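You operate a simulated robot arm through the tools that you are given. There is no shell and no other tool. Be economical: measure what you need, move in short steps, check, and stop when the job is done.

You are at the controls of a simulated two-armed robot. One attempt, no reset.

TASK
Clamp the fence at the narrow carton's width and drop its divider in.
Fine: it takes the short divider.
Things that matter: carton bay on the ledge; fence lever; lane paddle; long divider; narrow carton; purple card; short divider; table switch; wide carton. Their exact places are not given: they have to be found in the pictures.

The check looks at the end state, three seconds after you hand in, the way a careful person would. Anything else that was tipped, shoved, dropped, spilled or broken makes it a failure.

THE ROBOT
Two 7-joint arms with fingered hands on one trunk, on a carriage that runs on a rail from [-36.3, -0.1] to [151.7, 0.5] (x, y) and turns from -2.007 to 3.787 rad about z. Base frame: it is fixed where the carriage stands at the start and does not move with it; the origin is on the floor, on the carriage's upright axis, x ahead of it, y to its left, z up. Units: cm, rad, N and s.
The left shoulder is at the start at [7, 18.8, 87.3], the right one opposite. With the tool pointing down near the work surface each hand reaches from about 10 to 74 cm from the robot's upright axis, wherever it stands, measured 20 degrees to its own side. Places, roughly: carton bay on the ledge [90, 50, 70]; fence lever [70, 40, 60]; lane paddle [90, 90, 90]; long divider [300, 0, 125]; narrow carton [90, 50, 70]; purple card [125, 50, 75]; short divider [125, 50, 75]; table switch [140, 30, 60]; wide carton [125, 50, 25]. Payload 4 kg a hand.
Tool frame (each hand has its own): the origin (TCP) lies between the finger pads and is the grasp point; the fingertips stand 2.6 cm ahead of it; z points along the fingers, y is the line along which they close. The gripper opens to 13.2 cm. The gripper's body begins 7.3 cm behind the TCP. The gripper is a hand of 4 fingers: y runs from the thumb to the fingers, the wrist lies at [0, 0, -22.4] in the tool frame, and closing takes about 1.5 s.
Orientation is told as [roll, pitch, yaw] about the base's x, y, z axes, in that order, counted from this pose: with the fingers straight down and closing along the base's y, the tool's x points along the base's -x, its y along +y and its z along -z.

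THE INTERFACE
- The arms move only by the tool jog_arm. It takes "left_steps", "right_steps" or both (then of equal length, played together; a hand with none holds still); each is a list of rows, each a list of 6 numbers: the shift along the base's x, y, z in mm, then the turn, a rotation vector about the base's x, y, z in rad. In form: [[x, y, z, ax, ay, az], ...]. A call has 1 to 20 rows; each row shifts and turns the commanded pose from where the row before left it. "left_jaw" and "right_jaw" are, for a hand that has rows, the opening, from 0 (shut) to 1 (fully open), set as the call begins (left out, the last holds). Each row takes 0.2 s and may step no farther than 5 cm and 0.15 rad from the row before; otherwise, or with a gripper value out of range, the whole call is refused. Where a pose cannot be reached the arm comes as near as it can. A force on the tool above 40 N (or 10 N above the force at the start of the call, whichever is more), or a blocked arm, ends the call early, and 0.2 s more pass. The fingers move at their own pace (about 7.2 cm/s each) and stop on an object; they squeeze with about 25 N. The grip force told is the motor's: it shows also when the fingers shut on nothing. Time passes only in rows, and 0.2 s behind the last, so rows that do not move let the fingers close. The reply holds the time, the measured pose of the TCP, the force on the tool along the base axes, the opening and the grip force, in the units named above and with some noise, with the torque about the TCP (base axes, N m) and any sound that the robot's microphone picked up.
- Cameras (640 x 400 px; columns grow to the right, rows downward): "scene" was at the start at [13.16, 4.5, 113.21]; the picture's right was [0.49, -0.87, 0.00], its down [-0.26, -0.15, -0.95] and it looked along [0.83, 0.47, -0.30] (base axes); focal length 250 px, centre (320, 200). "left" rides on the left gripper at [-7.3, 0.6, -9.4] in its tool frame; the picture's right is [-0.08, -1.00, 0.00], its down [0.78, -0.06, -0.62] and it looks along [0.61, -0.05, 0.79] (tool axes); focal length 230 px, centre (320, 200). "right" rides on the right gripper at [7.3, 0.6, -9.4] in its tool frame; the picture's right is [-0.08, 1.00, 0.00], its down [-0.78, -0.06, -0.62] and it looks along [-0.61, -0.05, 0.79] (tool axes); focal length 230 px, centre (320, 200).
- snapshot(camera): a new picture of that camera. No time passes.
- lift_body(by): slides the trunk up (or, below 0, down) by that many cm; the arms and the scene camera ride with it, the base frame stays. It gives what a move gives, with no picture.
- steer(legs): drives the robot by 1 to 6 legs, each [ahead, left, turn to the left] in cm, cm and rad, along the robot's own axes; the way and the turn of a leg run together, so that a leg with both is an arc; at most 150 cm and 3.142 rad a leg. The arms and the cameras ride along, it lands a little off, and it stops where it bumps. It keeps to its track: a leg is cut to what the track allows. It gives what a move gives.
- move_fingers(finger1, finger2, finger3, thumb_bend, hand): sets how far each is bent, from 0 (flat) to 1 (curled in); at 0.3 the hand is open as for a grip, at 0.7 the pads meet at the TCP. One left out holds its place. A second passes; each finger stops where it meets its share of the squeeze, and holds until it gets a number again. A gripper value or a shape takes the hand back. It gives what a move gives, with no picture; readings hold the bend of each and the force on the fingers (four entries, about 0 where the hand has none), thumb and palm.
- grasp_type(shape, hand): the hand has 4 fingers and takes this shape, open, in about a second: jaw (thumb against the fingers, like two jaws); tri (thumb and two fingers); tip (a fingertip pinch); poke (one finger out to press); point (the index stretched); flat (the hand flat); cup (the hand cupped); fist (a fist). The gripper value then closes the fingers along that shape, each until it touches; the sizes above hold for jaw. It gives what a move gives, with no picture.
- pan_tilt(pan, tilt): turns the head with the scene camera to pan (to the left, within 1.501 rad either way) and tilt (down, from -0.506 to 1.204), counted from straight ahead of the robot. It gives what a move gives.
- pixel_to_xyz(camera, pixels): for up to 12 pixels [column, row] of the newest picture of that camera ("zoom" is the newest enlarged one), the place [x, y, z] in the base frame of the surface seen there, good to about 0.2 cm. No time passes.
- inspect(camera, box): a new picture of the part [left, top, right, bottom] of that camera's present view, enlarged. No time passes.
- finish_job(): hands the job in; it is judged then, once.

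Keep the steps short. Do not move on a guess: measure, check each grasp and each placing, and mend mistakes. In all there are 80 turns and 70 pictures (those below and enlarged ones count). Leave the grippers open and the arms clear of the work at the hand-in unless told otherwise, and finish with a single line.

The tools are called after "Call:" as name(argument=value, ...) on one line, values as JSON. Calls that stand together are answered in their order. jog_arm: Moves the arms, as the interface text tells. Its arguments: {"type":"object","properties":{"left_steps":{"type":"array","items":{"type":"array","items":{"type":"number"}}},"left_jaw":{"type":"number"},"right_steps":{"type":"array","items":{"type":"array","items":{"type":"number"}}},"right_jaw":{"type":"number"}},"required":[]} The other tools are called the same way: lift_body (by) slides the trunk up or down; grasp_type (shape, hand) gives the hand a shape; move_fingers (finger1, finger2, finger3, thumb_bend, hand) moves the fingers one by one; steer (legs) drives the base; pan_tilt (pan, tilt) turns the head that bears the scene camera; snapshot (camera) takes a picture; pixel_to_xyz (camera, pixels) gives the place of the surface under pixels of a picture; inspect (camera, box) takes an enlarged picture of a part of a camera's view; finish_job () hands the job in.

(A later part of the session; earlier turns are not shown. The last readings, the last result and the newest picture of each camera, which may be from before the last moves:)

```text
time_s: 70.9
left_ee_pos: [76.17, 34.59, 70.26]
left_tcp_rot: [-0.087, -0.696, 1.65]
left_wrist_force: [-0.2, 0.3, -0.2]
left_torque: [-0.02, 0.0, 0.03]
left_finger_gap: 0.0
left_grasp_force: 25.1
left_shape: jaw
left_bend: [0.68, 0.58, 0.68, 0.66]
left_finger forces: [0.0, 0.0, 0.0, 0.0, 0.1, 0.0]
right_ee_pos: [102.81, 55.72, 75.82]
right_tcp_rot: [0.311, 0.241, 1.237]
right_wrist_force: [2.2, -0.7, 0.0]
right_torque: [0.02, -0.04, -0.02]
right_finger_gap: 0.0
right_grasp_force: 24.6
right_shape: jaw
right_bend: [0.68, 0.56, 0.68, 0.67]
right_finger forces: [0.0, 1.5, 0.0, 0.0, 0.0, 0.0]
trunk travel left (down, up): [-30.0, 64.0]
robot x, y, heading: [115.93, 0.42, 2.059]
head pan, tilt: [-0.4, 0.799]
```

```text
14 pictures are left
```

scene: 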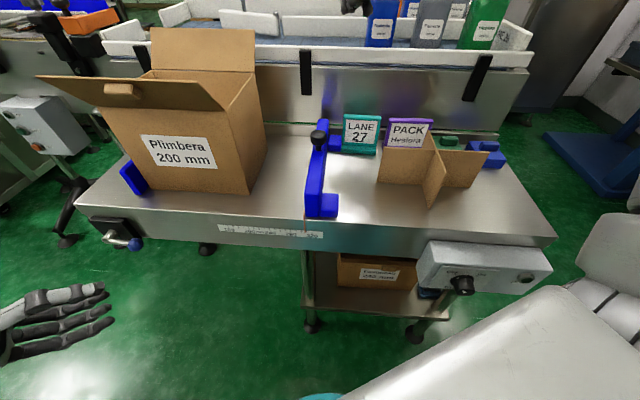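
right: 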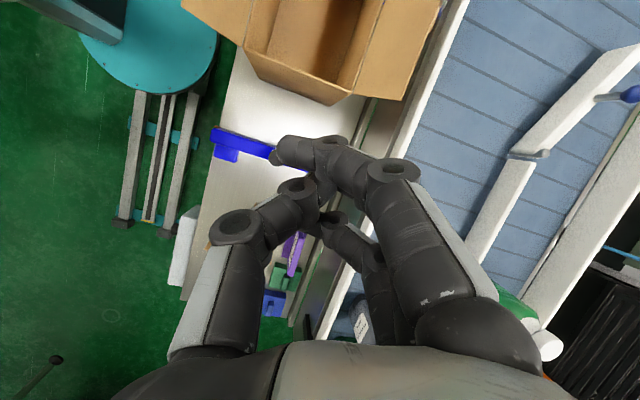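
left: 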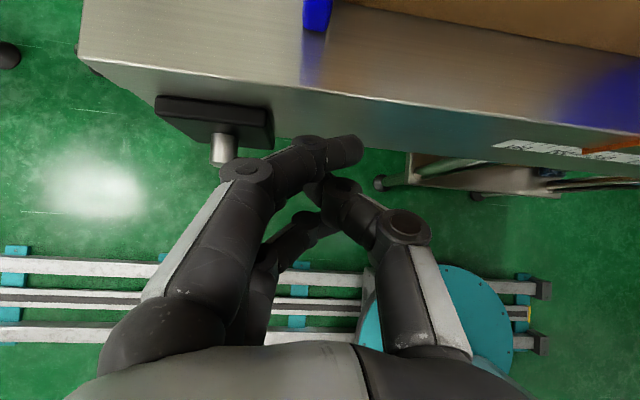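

Call:
jog_arm(left_steps=[[0, 0, -13, 0, 0, 0], [1.5, 0, -17, 0, 0, 0], [1.5, 0, -18, 0, 0, 0], [-7, 0, -16, 0, 0, 0], [-8, 0, -16, 0, 0, 0], [-14, 0, -10, 0, 0, 0], [-15, 0, -10, 0, 0, 0]])

Call:
snapshot(camera="left")

```text
time_s: 72.5
left_ee_pos: [72.11, 34.48, 60.23]
left_tcp_rot: [-0.088, -0.696, 1.65]
left_wrist_force: [0.9, -1.4, 2.0]
left_torque: [-0.06, 0.02, 0.0]
left_finger_gap: 0.0
left_grasp_force: 25.1
left_shape: jaw
left_bend: [0.68, 0.58, 0.68, 0.66]
left_finger forces: [0.0, 0.0, 0.1, 0.2, 0.0, 0.0]
right_ee_pos: [102.73, 55.61, 75.85]
right_tcp_rot: [0.311, 0.241, 1.236]
right_wrist_force: [1.2, 0.7, 0.2]
right_torque: [0.0, 0.02, -0.02]
right_finger_gap: 0.0
right_grasp_force: 25.1
right_shape: jaw
right_bend: [0.68, 0.56, 0.68, 0.67]
right_finger forces: [0.0, 0.8, 0.0, 0.0, 0.0, 0.0]
trunk travel left (down, up): [-30.0, 64.0]
robot x, y, heading: [115.75, 0.19, 2.058]
head pan, tilt: [-0.4, 0.799]
```

```text
13 pictures are left
```

left: 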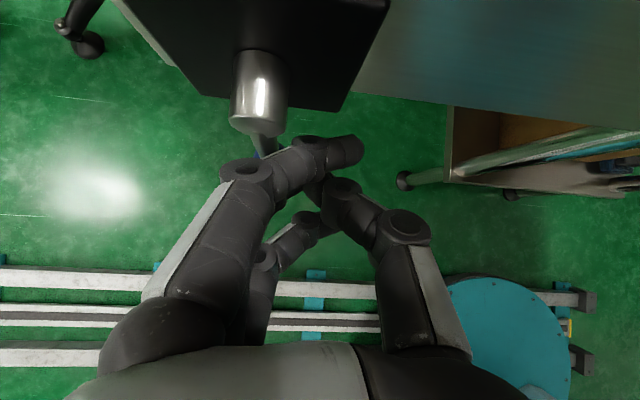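

The lever is nearly down. Press on toward −x until the stop.

Call:
jog_arm(left_steps=[[-6, 0, 0, 0, 0, 0], [-6, 0, 0, 0, 0, 0], [-6, 0, 0, 0, 0, 0], [-6, 0, 0, 0, 0, 0], [-6, 0, 0, 0, 0, 0], [-6, 0, 0, 0, 0, 0], [-6, 0, 0, 0, 0, 0]])

```text
time_s: 73.5
left_ee_pos: [70.58, 34.42, 60.4]
left_tcp_rot: [-0.096, -0.701, 1.644]
left_wrist_force: [21.4, -15.6, 16.8]
left_torque: [0.05, -0.22, -0.25]
left_finger_gap: 0.0
left_grasp_force: 24.6
left_shape: jaw
left_bend: [0.69, 0.61, 0.68, 0.66]
left_finger forces: [2.6, 0.0, 0.0, 0.0, 0.0, 0.0]
right_ee_pos: [102.81, 55.45, 76.0]
right_tcp_rot: [0.312, 0.238, 1.235]
right_wrist_force: [0.4, 0.1, 0.0]
right_torque: [0.0, -0.01, 0.03]
right_finger_gap: 0.0
right_grasp_force: 25.0
right_shape: jaw
right_bend: [0.68, 0.56, 0.68, 0.67]
right_finger forces: [0.0, 0.1, 0.1, 0.0, 0.1, 0.0]
trunk travel left (down, up): [-30.0, 64.0]
robot x, y, heading: [116.02, 0.51, 2.06]
head pan, tilt: [-0.4, 0.799]
stopped in row 4 (left hand): the force on the tool passed its limit at 42 N (the readings are from after the stop); the commanded pose is now the measured one
```

Stopped at 42 N. I back both hands off and check lever and pointer.

Call:
jog_arm(left_steps=[[10, 0, 0, 0, 0, 0], [0, -40, 0, 0, 0, 0], [0, -40, 0, 0, 0, 0], [0, -25, 0, 0, 0, 0]], right_steps=[[10, 0, 0, 0, 0, 0], [10, 0, 0, 0, 0, 0], [10, 0, 0, 0, 0, 0], [0, 0, 0, 0, 0, 0]])

Call:
inspect(camera="scene", box=[70, 150, 290, 270])

Call:
pixel_to_xyz(camera="zoom", pixels=[[120, 240], [120, 260], [120, 280], [115, 290], [130, 270], [540, 220]])

```text
time_s: 74.5
left_ee_pos: [71.21, 23.99, 60.19]
left_tcp_rot: [-0.093, -0.695, 1.647]
left_wrist_force: [0.2, -0.3, 0.2]
left_torque: [-0.03, 0.01, 0.04]
left_finger_gap: 0.0
left_grasp_force: 25.2
left_shape: jaw
left_bend: [0.68, 0.58, 0.68, 0.66]
left_finger forces: [0.0, 0.1, 0.0, 0.1, 0.0, 0.0]
right_ee_pos: [105.87, 55.64, 75.81]
right_tcp_rot: [0.309, 0.241, 1.235]
right_wrist_force: [-0.4, 0.4, -0.3]
right_torque: [0.01, -0.02, 0.03]
right_finger_gap: 0.01
right_grasp_force: 24.9
right_shape: jaw
right_bend: [0.68, 0.56, 0.68, 0.67]
right_finger forces: [0.1, 0.0, 0.0, 0.0, 0.0, 0.0]
trunk travel left (down, up): [-30.0, 64.0]
robot x, y, heading: [115.78, 0.42, 2.058]
head pan, tilt: [-0.4, 0.799]
```

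```text
2.91 times, centred on (180, 210) of scene
```

zoom: 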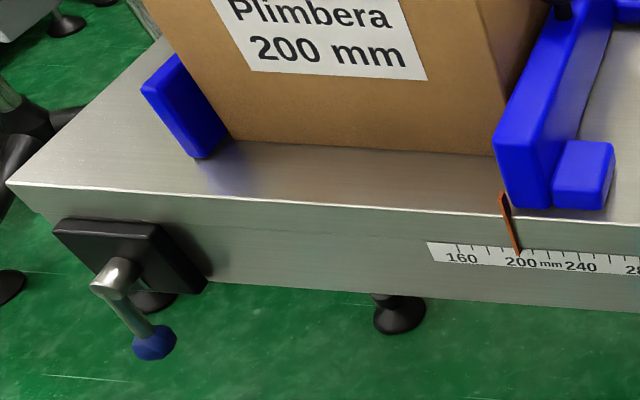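

```text
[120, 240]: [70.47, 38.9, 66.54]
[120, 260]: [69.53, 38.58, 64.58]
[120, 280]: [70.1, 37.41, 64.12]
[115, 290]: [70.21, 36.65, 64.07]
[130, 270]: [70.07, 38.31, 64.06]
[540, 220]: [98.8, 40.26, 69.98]
```

Call:
pixel_to_xyz(camera="zoom", pixels=[[153, 338], [153, 350], [130, 315], [515, 240], [222, 130], [500, 130]])

```text
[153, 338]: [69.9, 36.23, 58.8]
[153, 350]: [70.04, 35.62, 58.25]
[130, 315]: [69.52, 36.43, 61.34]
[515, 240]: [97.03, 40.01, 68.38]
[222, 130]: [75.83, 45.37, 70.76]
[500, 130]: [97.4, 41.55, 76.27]
```

Lever is back at its original locked position and the pointer reads 200. Next the divider: I raise the right hand, level it, open it and move above the divider's front wing (129.5, 47.3).

Call:
jog_arm(right_steps=[[5, 0, 40, 0, 0, 0], [0, 0, 40, 0, 0, 0], [0, 0, 40, 0, 0, 0], [0, 0, 30, 0, 0, 0], [39, -14, 0, 0.037, -0.123, 0], [39, -14, 0, 0.037, -0.123, 0], [39, -14, 0, 0.037, -0.123, 0], [39, -14, 0, 0, 0, 0.1], [39, -14, 0, 0, 0, 0.1], [36, -13, 0, 0, 0, 0.1]], right_jaw=0.6, left_steps=[[0, -20, 40, 0, 0, 0], [0, -20, 40, 0, 0, 0], [0, -20, 40, 0, 0, 0], [-20, 0, 40, 0, 0, 0], [0, 0, 0, 0, 0, 0], [0, 0, 0, 0, 0, 0], [0, 0, 0, 0, 0, 0], [0, 0, 0, 0, 0, 0], [0, 0, 0, 0, 0, 0], [0, 0, 0, 0, 0, 0]], left_jaw=1)

Call:
snapshot(camera="scene")

```text
time_s: 76.7
left_ee_pos: [69.37, 18.16, 76.28]
left_tcp_rot: [-0.092, -0.697, 1.646]
left_wrist_force: [0.0, 0.8, -0.1]
left_torque: [-0.01, 0.02, -0.02]
left_finger_gap: 13.18
left_grasp_force: 0.0
left_shape: jaw
left_bend: [0.3, 0.3, 0.3, 0.3]
left_finger forces: [0.0, 0.0, 0.0, 0.0, 0.0, 0.0]
right_ee_pos: [129.55, 47.3, 90.71]
right_tcp_rot: [0.002, 0.006, 1.498]
right_wrist_force: [-1.3, -0.4, -1.0]
right_torque: [-0.02, 0.07, 0.02]
right_finger_gap: 7.91
right_grasp_force: 0.0
right_shape: jaw
right_bend: [0.71, 0.71, 0.71, 0.71]
right_finger forces: [0.1, 0.0, 0.0, 0.1, 0.0, 0.0]
trunk travel left (down, up): [-30.0, 64.0]
robot x, y, heading: [115.89, 0.03, 2.063]
head pan, tilt: [-0.4, 0.799]
```

```text
11 pictures are left
```

scene: 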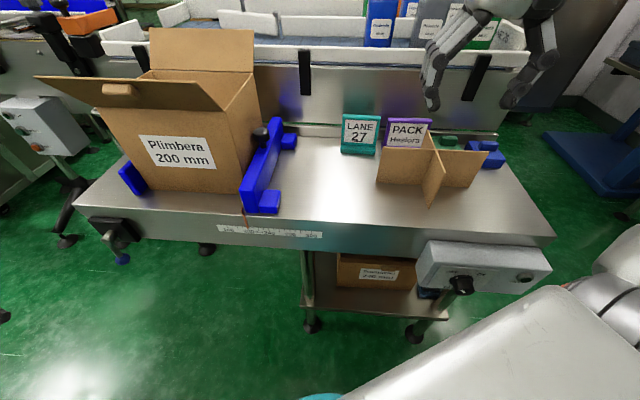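

Call:
pixel_to_xyz(camera="scene", pixels=[[438, 151], [444, 172], [430, 204], [379, 150], [486, 153], [428, 150], [226, 109], [256, 72], [150, 70], [190, 100], [200, 30], [40, 78]])

Call:
inspect(camera="scene", box=[360, 110, 520, 220])

```text
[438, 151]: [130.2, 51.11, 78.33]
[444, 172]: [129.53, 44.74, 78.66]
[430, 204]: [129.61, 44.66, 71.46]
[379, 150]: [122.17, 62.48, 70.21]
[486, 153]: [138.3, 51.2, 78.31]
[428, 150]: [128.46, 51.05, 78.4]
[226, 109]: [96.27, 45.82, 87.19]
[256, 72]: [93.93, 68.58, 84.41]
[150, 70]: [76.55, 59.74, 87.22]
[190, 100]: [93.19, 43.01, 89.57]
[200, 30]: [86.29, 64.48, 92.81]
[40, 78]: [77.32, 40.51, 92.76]
```

```text
3.64 times, centred on (440, 165) of scene
```

zoom: 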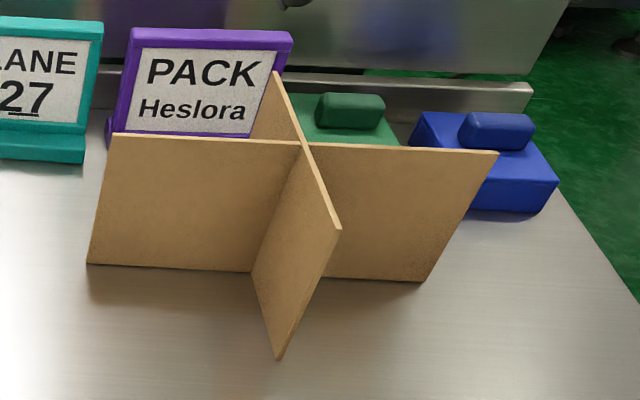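

The wrist camera would foul the carton's front flap if I grip the front wing, so I grip the rear wing (y≈54.8). Move over it, align yaw, and descend to z≈77.

Call:
jog_arm(right_steps=[[0, 38, 0, 0, 0, 0.035], [-0.5, 37, 0, 0, 0, 0.035], [0, 0, -40, 0, 0, 0], [0, 0, -40, 0, 0, 0]])

Call:
inspect(camera="scene", box=[360, 60, 540, 220])

```text
time_s: 77.7
left_ee_pos: [69.24, 18.15, 76.18]
left_tcp_rot: [-0.094, -0.697, 1.647]
left_wrist_force: [0.2, 0.6, -0.2]
left_torque: [-0.03, 0.02, 0.01]
left_finger_gap: 13.19
left_grasp_force: 0.0
left_shape: jaw
left_bend: [0.3, 0.3, 0.3, 0.3]
left_finger forces: [0.0, 0.0, 0.0, 0.1, 0.1, 0.0]
right_ee_pos: [129.31, 54.87, 82.75]
right_tcp_rot: [0.003, 0.007, 1.565]
right_wrist_force: [-0.4, -0.1, 0.3]
right_torque: [0.01, 0.04, -0.01]
right_finger_gap: 7.92
right_grasp_force: 0.0
right_shape: jaw
right_bend: [0.71, 0.71, 0.71, 0.71]
right_finger forces: [0.0, 0.1, 0.0, 0.0, 0.0, 0.0]
trunk travel left (down, up): [-30.0, 64.0]
robot x, y, heading: [115.54, 0.41, 2.061]
head pan, tilt: [-0.4, 0.799]
```

```text
2.50 times, centred on (450, 140) of scene
```

zoom: 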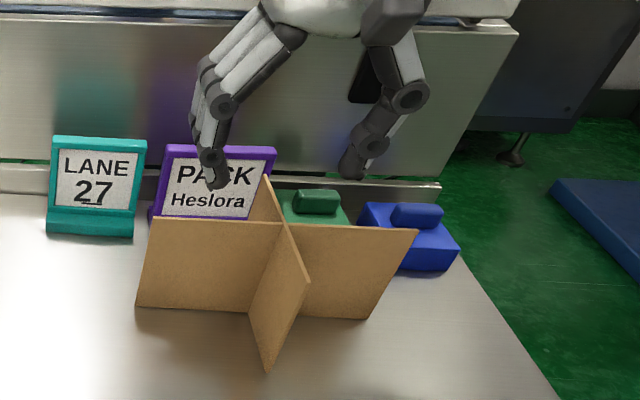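

Call:
jog_arm(right_steps=[[1.5, 0, -30, 0, 0, 0], [0, 0, -25, 0, 0, 0]])

Call:
jog_arm(right_steps=[[0, 0, 0, 0, 0, 0], [0, 0, 0, 0, 0, 0], [0, 0, 0, 0, 0, 0], [0, 0, 0, 0, 0, 0], [0, 0, 0, 0, 0, 0], [0, 0, 0, 0, 0, 0], [0, 0, 0, 0, 0, 0]], right_jaw=0)

Call:
inspect(camera="scene", box=[360, 60, 540, 220])

```text
time_s: 78.3
left_ee_pos: [69.24, 18.04, 76.12]
left_tcp_rot: [-0.091, -0.697, 1.648]
left_wrist_force: [0.3, 0.5, 0.8]
left_torque: [0.03, -0.02, -0.04]
left_finger_gap: 13.23
left_grasp_force: 0.1
left_shape: jaw
left_bend: [0.3, 0.3, 0.3, 0.3]
left_finger forces: [0.0, 0.1, 0.1, 0.1, 0.0, 0.0]
right_ee_pos: [129.43, 54.83, 77.31]
right_tcp_rot: [0.001, 0.008, 1.566]
right_wrist_force: [-0.5, 0.1, -0.6]
right_torque: [-0.02, -0.01, 0.0]
right_finger_gap: 7.9
right_grasp_force: 0.0
right_shape: jaw
right_bend: [0.71, 0.71, 0.71, 0.71]
right_finger forces: [0.1, 0.1, 0.0, 0.0, 0.1, 0.0]
trunk travel left (down, up): [-30.0, 64.0]
robot x, y, heading: [115.64, 0.0, 2.054]
head pan, tilt: [-0.4, 0.799]
```

```text
time_s: 79.9
left_ee_pos: [69.28, 18.02, 76.14]
left_tcp_rot: [-0.093, -0.696, 1.647]
left_wrist_force: [0.0, 0.1, 0.0]
left_torque: [-0.01, 0.02, -0.04]
left_finger_gap: 13.2
left_grasp_force: 0.0
left_shape: jaw
left_bend: [0.3, 0.3, 0.3, 0.3]
left_finger forces: [0.1, 0.1, 0.0, 0.0, 0.0, 0.0]
right_ee_pos: [129.51, 54.92, 77.43]
right_tcp_rot: [0.002, 0.007, 1.565]
right_wrist_force: [-0.1, -0.4, 0.6]
right_torque: [0.02, 0.02, -0.03]
right_finger_gap: 0.04
right_grasp_force: 24.6
right_shape: jaw
right_bend: [0.69, 0.69, 0.69, 0.7]
right_finger forces: [7.3, 7.5, 7.4, 0.0, 22.2, 0.0]
trunk travel left (down, up): [-30.0, 64.0]
robot x, y, heading: [115.64, 0.47, 2.063]
head pan, tilt: [-0.4, 0.799]
```

```text
2.50 times, centred on (450, 140) of scene
```

zoom: 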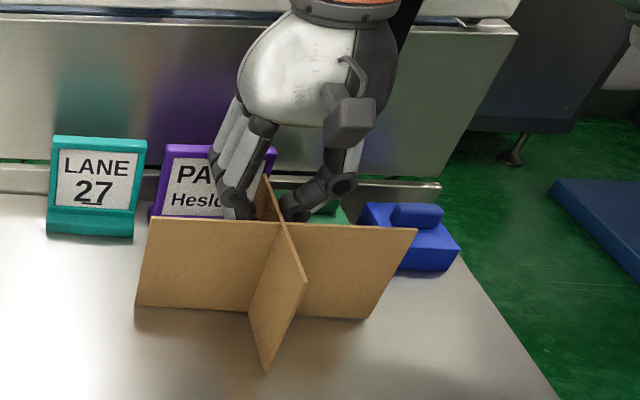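

Grip is firm on all fingers (22 N thumb). Lift with the trunk.

Call:
lift_body(by=28)

Call:
jog_arm(right_steps=[[-35, 1, 0, 0, 0, 0], [-35, 1, 0, 0, 0, 0], [-35, 1, 0, 0, 0, 0], [-35, 1, 0, 0, 0, 0], [-35, 1, 0, 0, 0, 0], [-35, 1, 0, 0, 0, 0], [-35, 1, 0, 0, 0, 0], [-35, 1, 0, 0, 0, 0], [-35, 1, 0, 0, 0, 0], [-35, 1, 0, 0, 0, 0], [-35, 1, 0, 0, 0, 0], [-45, 2, 0, 0, 0, 0], [0, 0, 0, 0, 0, 0]])

Call:
pan_tilt(pan=0, tilt=0.75)

Call:
snapshot(camera="scene")

```text
time_s: 82.7
left_ee_pos: [69.27, 18.23, 104.14]
left_tcp_rot: [-0.093, -0.696, 1.646]
left_wrist_force: [0.7, 0.0, 0.3]
left_torque: [-0.01, 0.03, -0.01]
left_finger_gap: 13.19
left_grasp_force: 0.0
left_shape: jaw
left_bend: [0.3, 0.3, 0.3, 0.3]
left_finger forces: [0.0, 0.0, 0.1, 0.0, 0.0, 0.0]
right_ee_pos: [129.44, 54.86, 105.33]
right_tcp_rot: [0.002, 0.008, 1.565]
right_wrist_force: [0.4, 0.0, -1.0]
right_torque: [-0.02, 0.01, 0.01]
right_finger_gap: 0.0
right_grasp_force: 24.9
right_shape: jaw
right_bend: [0.69, 0.69, 0.69, 0.7]
right_finger forces: [7.4, 7.5, 7.5, 0.0, 22.3, 0.0]
trunk travel left (down, up): [-58.0, 36.0]
robot x, y, heading: [115.88, 0.23, 2.059]
head pan, tilt: [-0.4, 0.799]
```

```text
time_s: 85.5
left_ee_pos: [69.38, 18.17, 104.21]
left_tcp_rot: [-0.091, -0.696, 1.648]
left_wrist_force: [-0.3, 0.0, 0.2]
left_torque: [-0.03, 0.01, 0.01]
left_finger_gap: 13.17
left_grasp_force: 0.0
left_shape: jaw
left_bend: [0.3, 0.3, 0.3, 0.3]
left_finger forces: [0.0, 0.0, 0.0, 0.0, 0.0, 0.0]
right_ee_pos: [86.63, 56.1, 105.43]
right_tcp_rot: [0.002, 0.008, 1.565]
right_wrist_force: [-0.1, 0.4, -0.9]
right_torque: [0.02, 0.04, 0.03]
right_finger_gap: 0.02
right_grasp_force: 25.0
right_shape: jaw
right_bend: [0.69, 0.69, 0.69, 0.7]
right_finger forces: [7.5, 7.5, 7.6, 0.1, 22.4, 0.0]
trunk travel left (down, up): [-58.0, 36.0]
robot x, y, heading: [115.69, 0.5, 2.063]
head pan, tilt: [-0.4, 0.799]
```

```text
time_s: 86.4
left_ee_pos: [69.2, 18.11, 104.21]
left_tcp_rot: [-0.094, -0.697, 1.648]
left_wrist_force: [-0.3, 0.5, -0.5]
left_torque: [-0.01, 0.0, 0.0]
left_finger_gap: 13.19
left_grasp_force: 0.1
left_shape: jaw
left_bend: [0.3, 0.3, 0.3, 0.3]
left_finger forces: [0.0, 0.0, 0.1, 0.1, 0.0, 0.0]
right_ee_pos: [86.37, 56.04, 105.35]
right_tcp_rot: [0.002, 0.008, 1.566]
right_wrist_force: [1.4, 0.2, -0.3]
right_torque: [0.01, -0.01, -0.01]
right_finger_gap: 0.0
right_grasp_force: 25.2
right_shape: jaw
right_bend: [0.69, 0.69, 0.69, 0.7]
right_finger forces: [7.5, 7.6, 7.5, 0.0, 22.3, 0.1]
trunk travel left (down, up): [-58.0, 36.0]
robot x, y, heading: [115.79, 0.59, 2.06]
head pan, tilt: [0.0, 0.75]
```

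```text
7 pictures are left
```

scene: 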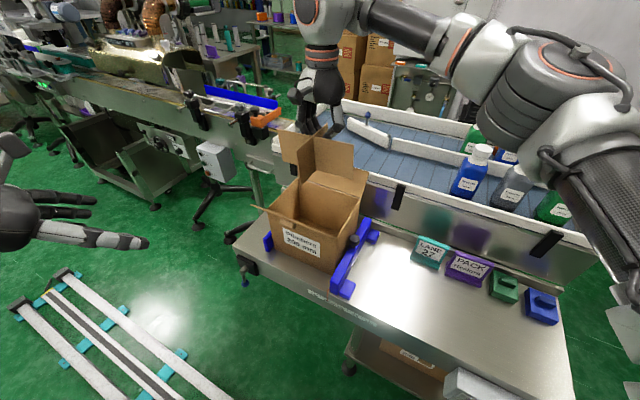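

The divider hangs above the carton. I enlarge and measure rim and divider edges.

Call:
inspect(camera="scene", box=[250, 110, 390, 290])

```text
2.22 times, centred on (320, 200) of scene
```

zoom: 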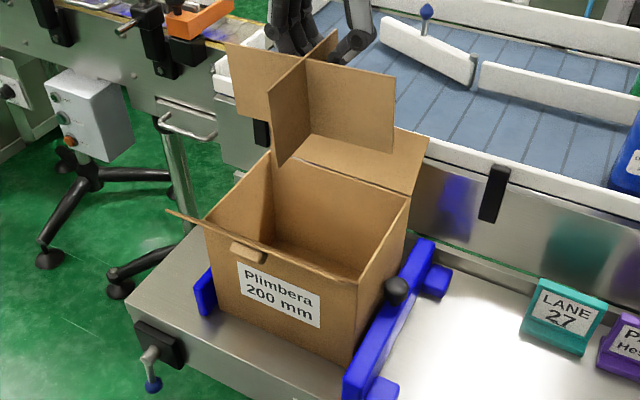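

Call:
pixel_to_xyz(camera="zoom", pixels=[[268, 155], [206, 221], [408, 199], [358, 284], [300, 155], [355, 255], [275, 215], [232, 80], [393, 110], [275, 130], [385, 240], [240, 190]])

```text
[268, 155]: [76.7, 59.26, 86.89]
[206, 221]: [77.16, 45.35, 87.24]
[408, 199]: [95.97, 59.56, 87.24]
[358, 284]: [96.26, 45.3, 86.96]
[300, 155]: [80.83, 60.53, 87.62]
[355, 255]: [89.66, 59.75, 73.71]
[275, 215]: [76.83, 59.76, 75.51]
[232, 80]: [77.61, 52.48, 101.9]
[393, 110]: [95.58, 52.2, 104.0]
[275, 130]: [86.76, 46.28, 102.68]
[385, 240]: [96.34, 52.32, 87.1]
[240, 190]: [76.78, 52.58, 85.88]
```

Divider (x 77.6–95.6) fits the opening (76.9–96.2). I shift +2.5 mm in y and lower by trunk to just above the rim.

Call:
jog_arm(right_steps=[[0.5, 2.5, 0, 0, 0, 0], [0, 0, 0, 0, 0, 0]])

Call:
lift_body(by=-10)

Call:
inspect(camera="scene", box=[230, 60, 410, 260])

```text
time_s: 87.0
left_ee_pos: [69.25, 18.13, 104.24]
left_tcp_rot: [-0.094, -0.696, 1.647]
left_wrist_force: [-0.4, -0.6, 0.0]
left_torque: [0.01, 0.0, 0.02]
left_finger_gap: 13.19
left_grasp_force: 0.1
left_shape: jaw
left_bend: [0.3, 0.3, 0.3, 0.3]
left_finger forces: [0.1, 0.1, 0.0, 0.0, 0.0, 0.1]
right_ee_pos: [86.55, 56.26, 105.41]
right_tcp_rot: [0.003, 0.007, 1.567]
right_wrist_force: [0.6, 0.0, -0.9]
right_torque: [0.04, 0.0, 0.0]
right_finger_gap: 0.0
right_grasp_force: 25.2
right_shape: jaw
right_bend: [0.69, 0.69, 0.69, 0.7]
right_finger forces: [7.5, 7.5, 7.5, 0.0, 22.4, 0.1]
trunk travel left (down, up): [-58.0, 36.0]
robot x, y, heading: [115.74, 0.51, 2.062]
head pan, tilt: [0.0, 0.75]
```

```text
time_s: 88.3
left_ee_pos: [69.26, 18.07, 94.24]
left_tcp_rot: [-0.093, -0.697, 1.649]
left_wrist_force: [0.2, -0.5, 0.7]
left_torque: [0.03, 0.01, 0.0]
left_finger_gap: 13.18
left_grasp_force: 0.0
left_shape: jaw
left_bend: [0.3, 0.3, 0.3, 0.3]
left_finger forces: [0.1, 0.0, 0.0, 0.0, 0.0, 0.1]
right_ee_pos: [86.52, 56.34, 95.39]
right_tcp_rot: [0.001, 0.008, 1.566]
right_wrist_force: [1.3, 0.3, 0.0]
right_torque: [0.03, 0.02, 0.0]
right_finger_gap: 0.02
right_grasp_force: 25.0
right_shape: jaw
right_bend: [0.69, 0.69, 0.69, 0.7]
right_finger forces: [7.4, 7.5, 7.5, 0.1, 22.4, 0.0]
trunk travel left (down, up): [-48.0, 46.0]
robot x, y, heading: [115.67, 0.29, 2.063]
head pan, tilt: [0.0, 0.75]
```

```text
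2.00 times, centred on (320, 160) of scene
```

zoom: 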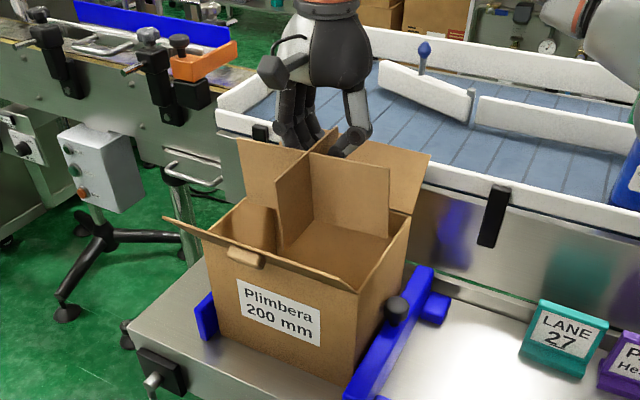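

Well aligned over the opening. Lower slowly with the arm.

Call:
jog_arm(right_steps=[[0, 0, -12, 0, 0, 0], [0, 0, -12, 0, 0, 0], [0, 0, -12, 0, 0, 0], [0, 0, -12, 0, 0, 0], [0, 0, -12, 0, 0, 0], [0, 0, -12, 0, 0, 0], [0, 0, -12, 0, 0, 0], [0, 0, -12, 0, 0, 0], [0, 0, -12, 0, 0, 0], [0, 0, -12, 0, 0, 0], [0, 0, -12, 0, 0, 0], [0, 0, -12, 0, 0, 0], [0, 0, -12, 0, 0, 0]])

Call:
inspect(camera="scene", box=[230, 100, 410, 280])

```text
time_s: 90.9
left_ee_pos: [69.32, 18.06, 94.3]
left_tcp_rot: [-0.094, -0.696, 1.649]
left_wrist_force: [0.6, -0.1, 0.7]
left_torque: [0.01, -0.01, 0.0]
left_finger_gap: 13.19
left_grasp_force: 0.0
left_shape: jaw
left_bend: [0.3, 0.3, 0.3, 0.3]
left_finger forces: [0.0, 0.0, 0.0, 0.0, 0.1, 0.1]
right_ee_pos: [86.39, 56.31, 82.01]
right_tcp_rot: [0.013, 0.003, 1.566]
right_wrist_force: [-2.3, -6.9, 21.8]
right_torque: [-0.07, -1.37, -0.34]
right_finger_gap: 0.24
right_grasp_force: 25.4
right_shape: jaw
right_bend: [0.68, 0.68, 0.68, 0.71]
right_finger forces: [17.2, 14.0, 12.5, 0.1, 54.6, 0.0]
trunk travel left (down, up): [-48.0, 46.0]
robot x, y, heading: [115.53, 0.4, 2.063]
head pan, tilt: [0.0, 0.75]
stopped in row 13 (right hand): the force on the tool passed its limit at 49 N (the readings are from after the stop); the commanded pose is now the measured one
```

```text
2.22 times, centred on (320, 190) of scene
```

zoom: 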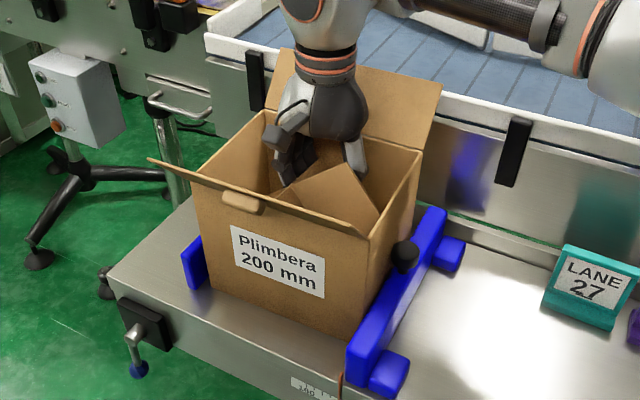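

It stopped at z 82 with load on the +x side. I probe the divider's edges in this picture.

Call:
pixel_to_xyz(camera="zoom", pixels=[[292, 192], [335, 170], [360, 180], [376, 215], [350, 200], [372, 225], [310, 200], [280, 185], [245, 185], [330, 205], [400, 175], [358, 230]])

```text
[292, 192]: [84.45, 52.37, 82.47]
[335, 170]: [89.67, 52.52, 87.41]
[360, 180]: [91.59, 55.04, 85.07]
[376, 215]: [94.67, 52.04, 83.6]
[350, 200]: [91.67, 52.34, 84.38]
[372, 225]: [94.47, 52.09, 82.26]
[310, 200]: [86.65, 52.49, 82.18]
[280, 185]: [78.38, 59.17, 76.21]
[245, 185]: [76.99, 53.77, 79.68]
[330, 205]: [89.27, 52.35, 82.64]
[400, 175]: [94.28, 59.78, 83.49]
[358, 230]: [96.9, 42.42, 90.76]
```

The divider has tipped about 40° in the grip (right wing caught). I lift it straight back out slowly and check.

Call:
jog_arm(right_steps=[[0, 0, 10, 0, 0, 0], [0, 0, 15, 0, 0, 0], [0, 0, 20, 0, 0, 0], [0, 0, 20, 0, 0, 0], [0, 0, 20, 0, 0, 0], [0, 0, 20, 0, 0, 0], [0, 0, 20, 0, 0, 0]])

Call:
lift_body(by=12)

Call:
inspect(camera="scene", box=[230, 60, 430, 280])

```text
time_s: 92.5
left_ee_pos: [69.31, 18.11, 94.15]
left_tcp_rot: [-0.096, -0.696, 1.649]
left_wrist_force: [-0.6, -0.1, 0.1]
left_torque: [-0.01, 0.0, 0.0]
left_finger_gap: 13.2
left_grasp_force: 0.0
left_shape: jaw
left_bend: [0.3, 0.3, 0.3, 0.3]
left_finger forces: [0.0, 0.0, 0.1, 0.1, 0.0, 0.0]
right_ee_pos: [86.3, 56.43, 94.2]
right_tcp_rot: [0.009, 0.003, 1.566]
right_wrist_force: [-0.6, -0.5, 0.2]
right_torque: [0.04, 0.0, 0.02]
right_finger_gap: 0.02
right_grasp_force: 25.1
right_shape: jaw
right_bend: [0.67, 0.67, 0.67, 0.72]
right_finger forces: [8.4, 8.1, 8.0, 0.1, 24.1, 0.0]
trunk travel left (down, up): [-48.0, 46.0]
robot x, y, heading: [115.85, 0.44, 2.058]
head pan, tilt: [0.0, 0.75]
```

```text
time_s: 94.0
left_ee_pos: [69.34, 18.09, 106.23]
left_tcp_rot: [-0.094, -0.698, 1.649]
left_wrist_force: [0.3, -0.2, 0.1]
left_torque: [-0.01, 0.0, -0.01]
left_finger_gap: 13.19
left_grasp_force: 0.2
left_shape: jaw
left_bend: [0.3, 0.3, 0.3, 0.3]
left_finger forces: [0.1, 0.0, 0.0, 0.1, 0.0, 0.0]
right_ee_pos: [86.39, 56.7, 106.07]
right_tcp_rot: [0.008, 0.005, 1.565]
right_wrist_force: [0.7, 0.3, -1.6]
right_torque: [0.04, 0.01, 0.04]
right_finger_gap: 0.01
right_grasp_force: 24.7
right_shape: jaw
right_bend: [0.67, 0.67, 0.67, 0.72]
right_finger forces: [8.3, 8.1, 7.9, 0.0, 24.0, 0.0]
trunk travel left (down, up): [-60.0, 34.0]
robot x, y, heading: [115.76, 0.29, 2.063]
head pan, tilt: [0.0, 0.75]
```

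```text
1.82 times, centred on (330, 170) of scene
```

zoom: 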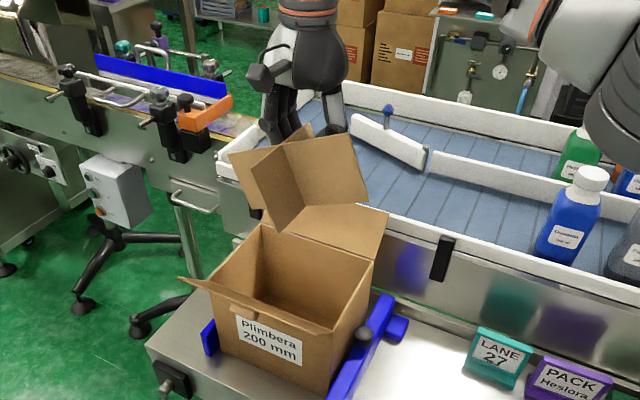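

Out cleanly, still held but tilted. Measure the tilt.

Call:
pixel_to_xyz(camera="zoom", pixels=[[352, 137], [366, 196], [230, 155], [252, 166], [303, 205], [288, 145], [276, 230], [320, 150], [345, 180], [222, 290], [375, 245], [330, 384]])

```text
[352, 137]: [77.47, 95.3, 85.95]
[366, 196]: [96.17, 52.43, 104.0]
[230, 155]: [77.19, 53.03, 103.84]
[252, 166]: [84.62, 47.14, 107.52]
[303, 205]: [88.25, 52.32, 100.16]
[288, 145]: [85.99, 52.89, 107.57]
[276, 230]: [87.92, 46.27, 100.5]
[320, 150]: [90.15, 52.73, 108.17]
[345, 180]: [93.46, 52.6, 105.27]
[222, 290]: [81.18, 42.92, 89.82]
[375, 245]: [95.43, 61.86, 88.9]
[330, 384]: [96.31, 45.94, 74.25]
```

The divider is tilted 25° in the grip. I carry it back to its open spot on the table and set it flat there to regrip.

Call:
jog_arm(right_steps=[[36, -1, 0, 0, 0, 0], [36, -1, 0, 0, 0, 0], [36, -2, 0, 0, 0, 0], [36, -2, 0, 0, 0, 0], [36, -2, 0, 0, 0, 0], [36, -2, 0, 0, 0, 0], [36, -2, 0, 0, 0, 0], [36, -2, 0, 0, 0, 0], [36, -1, 0, 0, 0, 0], [36, -1, 0, 0, 0, 0], [36, -1, 0, 0, 0, 0], [35, -1, 0, 0, 0, 0]])

Call:
lift_body(by=-24)

Call:
jog_arm(right_steps=[[0, 0, -8, 0, 0, 0], [0, 0, -6, 0, 0, 0], [0, 0, -6, 0, 0, 0], [0, 0, -5, 0, 0, 0], [0, 0, -5, 0, 0, 0], [0, 0, -5, 0, 0, 0]])

```text
time_s: 96.6
left_ee_pos: [69.37, 18.02, 106.3]
left_tcp_rot: [-0.092, -0.698, 1.648]
left_wrist_force: [-0.2, 0.4, 0.6]
left_torque: [0.01, 0.02, 0.03]
left_finger_gap: 13.2
left_grasp_force: 0.0
left_shape: jaw
left_bend: [0.3, 0.3, 0.3, 0.3]
left_finger forces: [0.0, 0.0, 0.0, 0.1, 0.0, 0.0]
right_ee_pos: [129.59, 54.59, 106.17]
right_tcp_rot: [0.011, 0.003, 1.565]
right_wrist_force: [-0.2, 0.0, -0.7]
right_torque: [0.0, 0.04, -0.01]
right_finger_gap: 0.0
right_grasp_force: 24.8
right_shape: jaw
right_bend: [0.67, 0.67, 0.67, 0.72]
right_finger forces: [8.4, 8.3, 8.0, 0.0, 24.3, 0.0]
trunk travel left (down, up): [-60.0, 34.0]
robot x, y, heading: [115.76, 0.49, 2.061]
head pan, tilt: [0.0, 0.75]
```

```text
time_s: 99.1
left_ee_pos: [69.22, 18.15, 82.15]
left_tcp_rot: [-0.094, -0.697, 1.648]
left_wrist_force: [-0.1, -0.4, 0.8]
left_torque: [0.0, -0.05, 0.01]
left_finger_gap: 13.19
left_grasp_force: 0.1
left_shape: jaw
left_bend: [0.3, 0.3, 0.3, 0.3]
left_finger forces: [0.1, 0.1, 0.0, 0.0, 0.0, 0.0]
right_ee_pos: [129.48, 54.52, 82.21]
right_tcp_rot: [0.009, 0.004, 1.564]
right_wrist_force: [-1.5, -0.1, -0.5]
right_torque: [0.01, 0.01, 0.02]
right_finger_gap: 0.0
right_grasp_force: 25.1
right_shape: jaw
right_bend: [0.67, 0.67, 0.67, 0.72]
right_finger forces: [8.4, 8.1, 8.0, 0.0, 24.2, 0.1]
trunk travel left (down, up): [-36.0, 58.0]
robot x, y, heading: [115.55, 0.08, 2.059]
head pan, tilt: [0.0, 0.75]
```

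```text
time_s: 100.5
left_ee_pos: [69.23, 18.14, 82.13]
left_tcp_rot: [-0.093, -0.695, 1.651]
left_wrist_force: [0.4, -0.5, -0.9]
left_torque: [0.01, 0.0, 0.02]
left_finger_gap: 13.21
left_grasp_force: 0.0
left_shape: jaw
left_bend: [0.3, 0.3, 0.3, 0.3]
left_finger forces: [0.0, 0.0, 0.0, 0.0, 0.1, 0.1]
right_ee_pos: [129.48, 54.59, 78.79]
right_tcp_rot: [0.011, 0.003, 1.563]
right_wrist_force: [0.5, 0.2, 1.0]
right_torque: [-0.02, 0.05, -0.01]
right_finger_gap: 0.0
right_grasp_force: 24.4
right_shape: jaw
right_bend: [0.68, 0.68, 0.67, 0.72]
right_finger forces: [8.0, 8.0, 8.3, 0.0, 24.8, 0.0]
trunk travel left (down, up): [-36.0, 58.0]
robot x, y, heading: [116.07, 0.31, 2.06]
head pan, tilt: [0.0, 0.75]
```

Call:
jog_arm(right_steps=[[0, 0, -5, 0, 0, 0], [0, 0, -5, 0, 0, 0], [0, 0, -5, 0, 0, 0], [0, 0, -5, 0, 0, 0], [0, 0, -4, 0, 0, 0]])

```text
time_s: 101.7
left_ee_pos: [69.31, 17.88, 82.22]
left_tcp_rot: [-0.095, -0.7, 1.651]
left_wrist_force: [0.4, -0.9, 0.0]
left_torque: [0.05, 0.01, -0.03]
left_finger_gap: 13.19
left_grasp_force: 0.0
left_shape: jaw
left_bend: [0.3, 0.3, 0.3, 0.3]
left_finger forces: [0.1, 0.1, 0.1, 0.0, 0.0, 0.0]
right_ee_pos: [129.45, 54.29, 77.1]
right_tcp_rot: [0.015, -0.007, 1.565]
right_wrist_force: [1.5, -4.0, 29.1]
right_torque: [0.04, 0.06, 0.04]
right_finger_gap: 0.08
right_grasp_force: 25.1
right_shape: jaw
right_bend: [0.7, 0.7, 0.7, 0.73]
right_finger forces: [9.1, 9.8, 10.9, 0.0, 31.1, 0.0]
trunk travel left (down, up): [-36.0, 58.0]
robot x, y, heading: [115.61, 0.37, 2.058]
head pan, tilt: [0.0, 0.75]
stopped in row 5 (right hand): the force on the tool passed its limit at 43 N (the readings are from after the stop); the commanded pose is now the measured one
```

Flat contact (29 N, nearly no torque). I ease up slightly and open, then check.

Call:
jog_arm(right_steps=[[0, 0, 3, 0, 0, 0], [0, 0, 0, 0, 0, 0]])

Call:
jog_arm(right_steps=[[0, 0, 0, 0, 0, 0], [0, 0, 0, 0, 0, 0], [0, 0, 0, 0, 0, 0], [0, 0, 0, 0, 0, 0]], right_jaw=0.5)

Call:
pan_tilt(pan=-0.2, tilt=0.75)

Call:
snapshot(camera="scene")

```text
time_s: 102.3
left_ee_pos: [69.2, 18.03, 82.21]
left_tcp_rot: [-0.096, -0.698, 1.649]
left_wrist_force: [0.3, 0.2, -0.7]
left_torque: [0.0, 0.0, 0.03]
left_finger_gap: 13.17
left_grasp_force: 0.0
left_shape: jaw
left_bend: [0.3, 0.3, 0.3, 0.3]
left_finger forces: [0.1, 0.0, 0.0, 0.1, 0.0, 0.0]
right_ee_pos: [129.38, 54.5, 76.98]
right_tcp_rot: [0.011, -0.001, 1.563]
right_wrist_force: [-0.4, -2.6, 16.5]
right_torque: [0.06, 0.1, 0.02]
right_finger_gap: 0.06
right_grasp_force: 25.2
right_shape: jaw
right_bend: [0.7, 0.7, 0.7, 0.73]
right_finger forces: [8.9, 9.2, 10.0, 0.0, 28.2, 0.1]
trunk travel left (down, up): [-36.0, 58.0]
robot x, y, heading: [115.82, 0.26, 2.054]
head pan, tilt: [0.0, 0.75]
```

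```text
time_s: 103.3
left_ee_pos: [69.35, 18.04, 82.12]
left_tcp_rot: [-0.095, -0.696, 1.647]
left_wrist_force: [0.4, 0.4, 0.1]
left_torque: [-0.02, 0.0, -0.02]
left_finger_gap: 13.17
left_grasp_force: 0.0
left_shape: jaw
left_bend: [0.3, 0.3, 0.3, 0.3]
left_finger forces: [0.0, 0.1, 0.0, 0.0, 0.0, 0.1]
right_ee_pos: [129.46, 54.62, 76.93]
right_tcp_rot: [0.011, 0.0, 1.564]
right_wrist_force: [-0.5, 0.1, 0.6]
right_torque: [0.0, -0.02, 0.02]
right_finger_gap: 6.52
right_grasp_force: 0.0
right_shape: jaw
right_bend: [0.73, 0.73, 0.73, 0.7]
right_finger forces: [0.0, 0.0, 0.0, 0.0, 0.1, 0.0]
trunk travel left (down, up): [-36.0, 58.0]
robot x, y, heading: [115.49, 0.69, 2.06]
head pan, tilt: [0.0, 0.75]
```

```text
time_s: 104.0
left_ee_pos: [69.3, 18.13, 82.16]
left_tcp_rot: [-0.095, -0.696, 1.648]
left_wrist_force: [0.3, -0.2, -0.3]
left_torque: [0.01, -0.03, -0.01]
left_finger_gap: 13.19
left_grasp_force: 0.1
left_shape: jaw
left_bend: [0.3, 0.3, 0.3, 0.3]
left_finger forces: [0.1, 0.1, 0.1, 0.0, 0.0, 0.0]
right_ee_pos: [129.43, 54.5, 77.1]
right_tcp_rot: [0.01, -0.002, 1.562]
right_wrist_force: [0.4, -0.2, 0.7]
right_torque: [-0.02, -0.02, 0.0]
right_finger_gap: 6.54
right_grasp_force: 0.0
right_shape: jaw
right_bend: [0.73, 0.73, 0.73, 0.7]
right_finger forces: [0.0, 0.0, 0.0, 0.1, 0.1, 0.0]
trunk travel left (down, up): [-36.0, 58.0]
robot x, y, heading: [115.58, 0.27, 2.057]
head pan, tilt: [-0.201, 0.75]
```

```text
2 pictures are left
```

scene: 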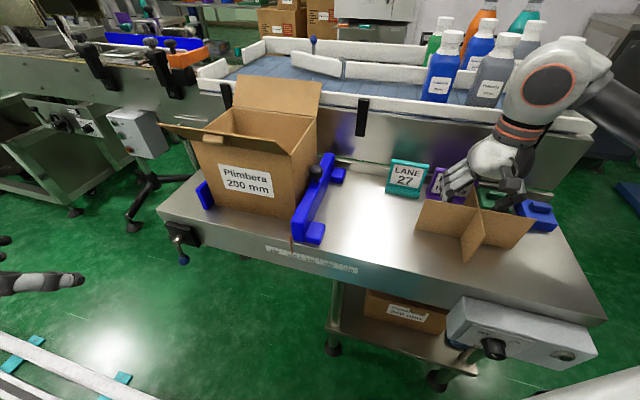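

The divider stands flat. I measure its edges and the carton rim precisely.

Call:
pixel_to_xyz(camera="scene", pixels=[[421, 202], [417, 225], [418, 229], [531, 224], [527, 228], [482, 222], [467, 256], [484, 225], [478, 211], [505, 218], [445, 209], [474, 235]])

Call:
pixel_to_xyz(camera="scene", pixels=[[201, 140], [205, 130], [212, 128], [220, 120], [225, 118], [300, 137], [304, 136], [296, 138], [308, 125], [312, 120], [290, 130], [280, 140]])

```text
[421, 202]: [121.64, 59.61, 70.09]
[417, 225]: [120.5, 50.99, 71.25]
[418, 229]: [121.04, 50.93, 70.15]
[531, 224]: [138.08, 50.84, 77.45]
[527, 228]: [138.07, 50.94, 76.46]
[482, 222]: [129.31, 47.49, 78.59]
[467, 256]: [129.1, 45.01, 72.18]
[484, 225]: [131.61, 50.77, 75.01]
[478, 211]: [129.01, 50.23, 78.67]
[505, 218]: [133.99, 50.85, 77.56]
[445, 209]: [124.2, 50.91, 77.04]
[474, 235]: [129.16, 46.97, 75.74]
```

```text
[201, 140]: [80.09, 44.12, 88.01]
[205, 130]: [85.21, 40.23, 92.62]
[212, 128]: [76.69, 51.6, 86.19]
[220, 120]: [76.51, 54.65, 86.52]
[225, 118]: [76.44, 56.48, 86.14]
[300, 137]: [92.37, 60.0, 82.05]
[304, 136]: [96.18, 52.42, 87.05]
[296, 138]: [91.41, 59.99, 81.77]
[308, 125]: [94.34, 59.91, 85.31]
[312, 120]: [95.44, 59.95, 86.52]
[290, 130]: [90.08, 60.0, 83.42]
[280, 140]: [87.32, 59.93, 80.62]
```

Inner left wall 76.5, right rim outer ≈96.2, so the carton centre is x≈86.2 (I was 0.4 cm too far right), y≈52.75. Regrip slightly deeper, centred on the wing.

Call:
jog_arm(right_steps=[[-2, 0, -6, 0, 0, 0], [0, 0, -7, 0, 0, 0]])

Call:
jog_arm(right_steps=[[0, 0, 0, 0, 0, 0], [0, 0, 0, 0, 0, 0], [0, 0, 0, 0, 0, 0], [0, 0, 0, 0, 0, 0], [0, 0, 0, 0, 0, 0], [0, 0, 0, 0, 0, 0], [0, 0, 0, 0, 0, 0]], right_jaw=0)

Call:
pixel_to_xyz(camera="scene", pixels=[[482, 222], [417, 225]])

```text
time_s: 104.7
left_ee_pos: [69.25, 18.07, 82.18]
left_tcp_rot: [-0.094, -0.697, 1.647]
left_wrist_force: [-0.4, 0.2, -0.1]
left_torque: [0.0, 0.01, 0.01]
left_finger_gap: 13.2
left_grasp_force: 0.1
left_shape: jaw
left_bend: [0.3, 0.3, 0.3, 0.3]
left_finger forces: [0.0, 0.0, 0.0, 0.0, 0.0, 0.1]
right_ee_pos: [129.28, 54.62, 75.63]
right_tcp_rot: [0.012, 0.0, 1.562]
right_wrist_force: [-0.1, 0.2, -0.5]
right_torque: [-0.01, 0.0, 0.03]
right_finger_gap: 6.55
right_grasp_force: 0.1
right_shape: jaw
right_bend: [0.73, 0.73, 0.73, 0.7]
right_finger forces: [0.0, 0.0, 0.1, 0.1, 0.0, 0.0]
trunk travel left (down, up): [-36.0, 58.0]
robot x, y, heading: [116.09, 0.2, 2.062]
head pan, tilt: [-0.201, 0.75]
```

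```text
time_s: 106.2
left_ee_pos: [69.46, 18.09, 82.15]
left_tcp_rot: [-0.096, -0.697, 1.649]
left_wrist_force: [-0.7, -1.2, -0.1]
left_torque: [0.02, 0.02, -0.01]
left_finger_gap: 13.18
left_grasp_force: 0.1
left_shape: jaw
left_bend: [0.3, 0.3, 0.3, 0.3]
left_finger forces: [0.0, 0.0, 0.0, 0.0, 0.1, 0.0]
right_ee_pos: [129.31, 54.46, 75.66]
right_tcp_rot: [0.012, 0.0, 1.563]
right_wrist_force: [0.9, -0.3, 0.6]
right_torque: [0.03, 0.04, 0.01]
right_finger_gap: 0.0
right_grasp_force: 25.2
right_shape: jaw
right_bend: [0.69, 0.69, 0.69, 0.7]
right_finger forces: [7.5, 7.4, 7.4, 0.1, 22.3, 0.1]
trunk travel left (down, up): [-36.0, 58.0]
robot x, y, heading: [115.66, 0.0, 2.057]
head pan, tilt: [-0.201, 0.75]
```

```text
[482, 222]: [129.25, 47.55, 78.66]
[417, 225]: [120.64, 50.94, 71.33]
```

Firm grip. Lift, carry to x 86.2, y 56.25, and lower to just above the rim.

Call:
lift_body(by=28)

Call:
jog_arm(right_steps=[[-36, 1.5, 0, 0, 0, 0], [-36, 1.5, 0, 0, 0, 0], [-36, 1.5, 0, 0, 0, 0], [-36, 1.5, 0, 0, 0, 0], [-36, 1.5, 0, 0, 0, 0], [-36, 1.5, 0, 0, 0, 0], [-36, 1.5, 0, 0, 0, 0], [-36, 1.5, 0, 0, 0, 0], [-36, 1.5, 0, 0, 0, 0], [-36, 1.5, 0, 0, 0, 0], [-36, 1.5, 0, 0, 0, 0], [-35, 1, 0, 0, 0, 0], [0, 0, 0, 0, 0, 0], [0, 0, 0, 0, 0, 0]])

Call:
lift_body(by=-9)

```text
time_s: 109.1
left_ee_pos: [69.3, 18.13, 110.14]
left_tcp_rot: [-0.095, -0.696, 1.647]
left_wrist_force: [0.2, 0.2, 0.3]
left_torque: [0.0, -0.03, 0.02]
left_finger_gap: 13.21
left_grasp_force: 0.1
left_shape: jaw
left_bend: [0.3, 0.3, 0.3, 0.3]
left_finger forces: [0.0, 0.1, 0.0, 0.1, 0.0, 0.0]
right_ee_pos: [129.29, 54.58, 103.68]
right_tcp_rot: [0.011, -0.001, 1.563]
right_wrist_force: [0.5, 0.3, -0.6]
right_torque: [0.05, 0.02, -0.03]
right_finger_gap: 0.0
right_grasp_force: 24.6
right_shape: jaw
right_bend: [0.69, 0.69, 0.69, 0.7]
right_finger forces: [7.4, 7.5, 7.5, 0.0, 22.4, 0.1]
trunk travel left (down, up): [-64.0, 30.0]
robot x, y, heading: [115.8, 0.19, 2.061]
head pan, tilt: [-0.201, 0.75]
```

```text
time_s: 112.1
left_ee_pos: [69.3, 18.16, 110.1]
left_tcp_rot: [-0.095, -0.695, 1.652]
left_wrist_force: [0.0, 0.1, 0.5]
left_torque: [0.01, 0.0, -0.01]
left_finger_gap: 13.18
left_grasp_force: 0.0
left_shape: jaw
left_bend: [0.3, 0.3, 0.3, 0.3]
left_finger forces: [0.0, 0.0, 0.1, 0.0, 0.0, 0.0]
right_ee_pos: [86.21, 57.2, 103.55]
right_tcp_rot: [0.013, 0.001, 1.563]
right_wrist_force: [0.3, -0.2, -0.7]
right_torque: [0.0, 0.01, -0.01]
right_finger_gap: 0.0
right_grasp_force: 25.2
right_shape: jaw
right_bend: [0.69, 0.69, 0.69, 0.7]
right_finger forces: [7.5, 7.6, 7.5, 0.0, 22.4, 0.0]
right hand out of reach, approached as far as the arm can: row 5
trunk travel left (down, up): [-64.0, 30.0]
robot x, y, heading: [115.73, 0.22, 2.059]
head pan, tilt: [-0.201, 0.75]
```

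```text
time_s: 113.3
left_ee_pos: [69.38, 18.06, 101.16]
left_tcp_rot: [-0.092, -0.698, 1.647]
left_wrist_force: [0.4, 0.4, 0.0]
left_torque: [0.03, -0.03, 0.01]
left_finger_gap: 13.18
left_grasp_force: 0.2
left_shape: jaw
left_bend: [0.3, 0.3, 0.3, 0.3]
left_finger forces: [0.0, 0.0, 0.1, 0.0, 0.0, 0.0]
right_ee_pos: [86.37, 57.35, 94.52]
right_tcp_rot: [0.011, -0.001, 1.563]
right_wrist_force: [-0.2, 0.7, 0.1]
right_torque: [0.02, 0.01, -0.02]
right_finger_gap: 0.0
right_grasp_force: 25.0
right_shape: jaw
right_bend: [0.69, 0.69, 0.69, 0.7]
right_finger forces: [7.6, 7.5, 7.6, 0.1, 22.5, 0.0]
trunk travel left (down, up): [-55.0, 39.0]
robot x, y, heading: [115.83, 0.62, 2.058]
head pan, tilt: [-0.201, 0.75]
```

y drifted to ~57.3; correct −10 mm, then spend a picture to verify alignment.

Call:
jog_arm(right_steps=[[-0.5, -5, 0, 0, 0, 0], [-0.5, -5, 0, 0, 0, 0], [0, 0, 0, 0, 0, 0]])

Call:
inspect(camera="scene", box=[130, 50, 370, 240])

```text
time_s: 114.1
left_ee_pos: [69.42, 18.14, 101.22]
left_tcp_rot: [-0.095, -0.697, 1.646]
left_wrist_force: [-0.3, 0.6, 0.3]
left_torque: [0.03, 0.0, -0.01]
left_finger_gap: 13.15
left_grasp_force: 0.0
left_shape: jaw
left_bend: [0.3, 0.3, 0.3, 0.3]
left_finger forces: [0.0, 0.0, 0.0, 0.0, 0.1, 0.0]
right_ee_pos: [86.17, 56.3, 94.56]
right_tcp_rot: [0.012, 0.0, 1.564]
right_wrist_force: [0.6, -0.2, -0.8]
right_torque: [0.05, 0.0, -0.03]
right_finger_gap: 0.03
right_grasp_force: 25.0
right_shape: jaw
right_bend: [0.69, 0.69, 0.69, 0.7]
right_finger forces: [7.5, 7.5, 7.5, 0.0, 22.4, 0.1]
trunk travel left (down, up): [-55.0, 39.0]
robot x, y, heading: [115.43, 0.57, 2.064]
head pan, tilt: [-0.201, 0.75]
```

```text
2.11 times, centred on (250, 145) of scene
```

zoom: 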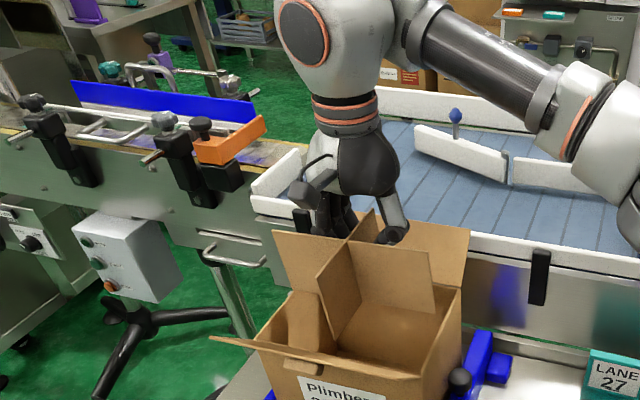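

Call:
pixel_to_xyz(camera="zoom", pixels=[[275, 245], [433, 285], [432, 305], [431, 258], [319, 285], [333, 340], [350, 250], [285, 320], [450, 310], [458, 300], [430, 350], [440, 330]])

```text
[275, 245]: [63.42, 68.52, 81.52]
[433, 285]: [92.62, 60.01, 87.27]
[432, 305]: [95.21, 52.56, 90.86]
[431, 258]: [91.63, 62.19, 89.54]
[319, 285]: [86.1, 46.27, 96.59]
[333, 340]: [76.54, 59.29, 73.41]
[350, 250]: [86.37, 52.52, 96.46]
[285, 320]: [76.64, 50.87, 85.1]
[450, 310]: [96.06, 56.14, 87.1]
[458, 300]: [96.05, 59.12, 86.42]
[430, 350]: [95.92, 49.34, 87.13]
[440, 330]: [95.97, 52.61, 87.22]
```

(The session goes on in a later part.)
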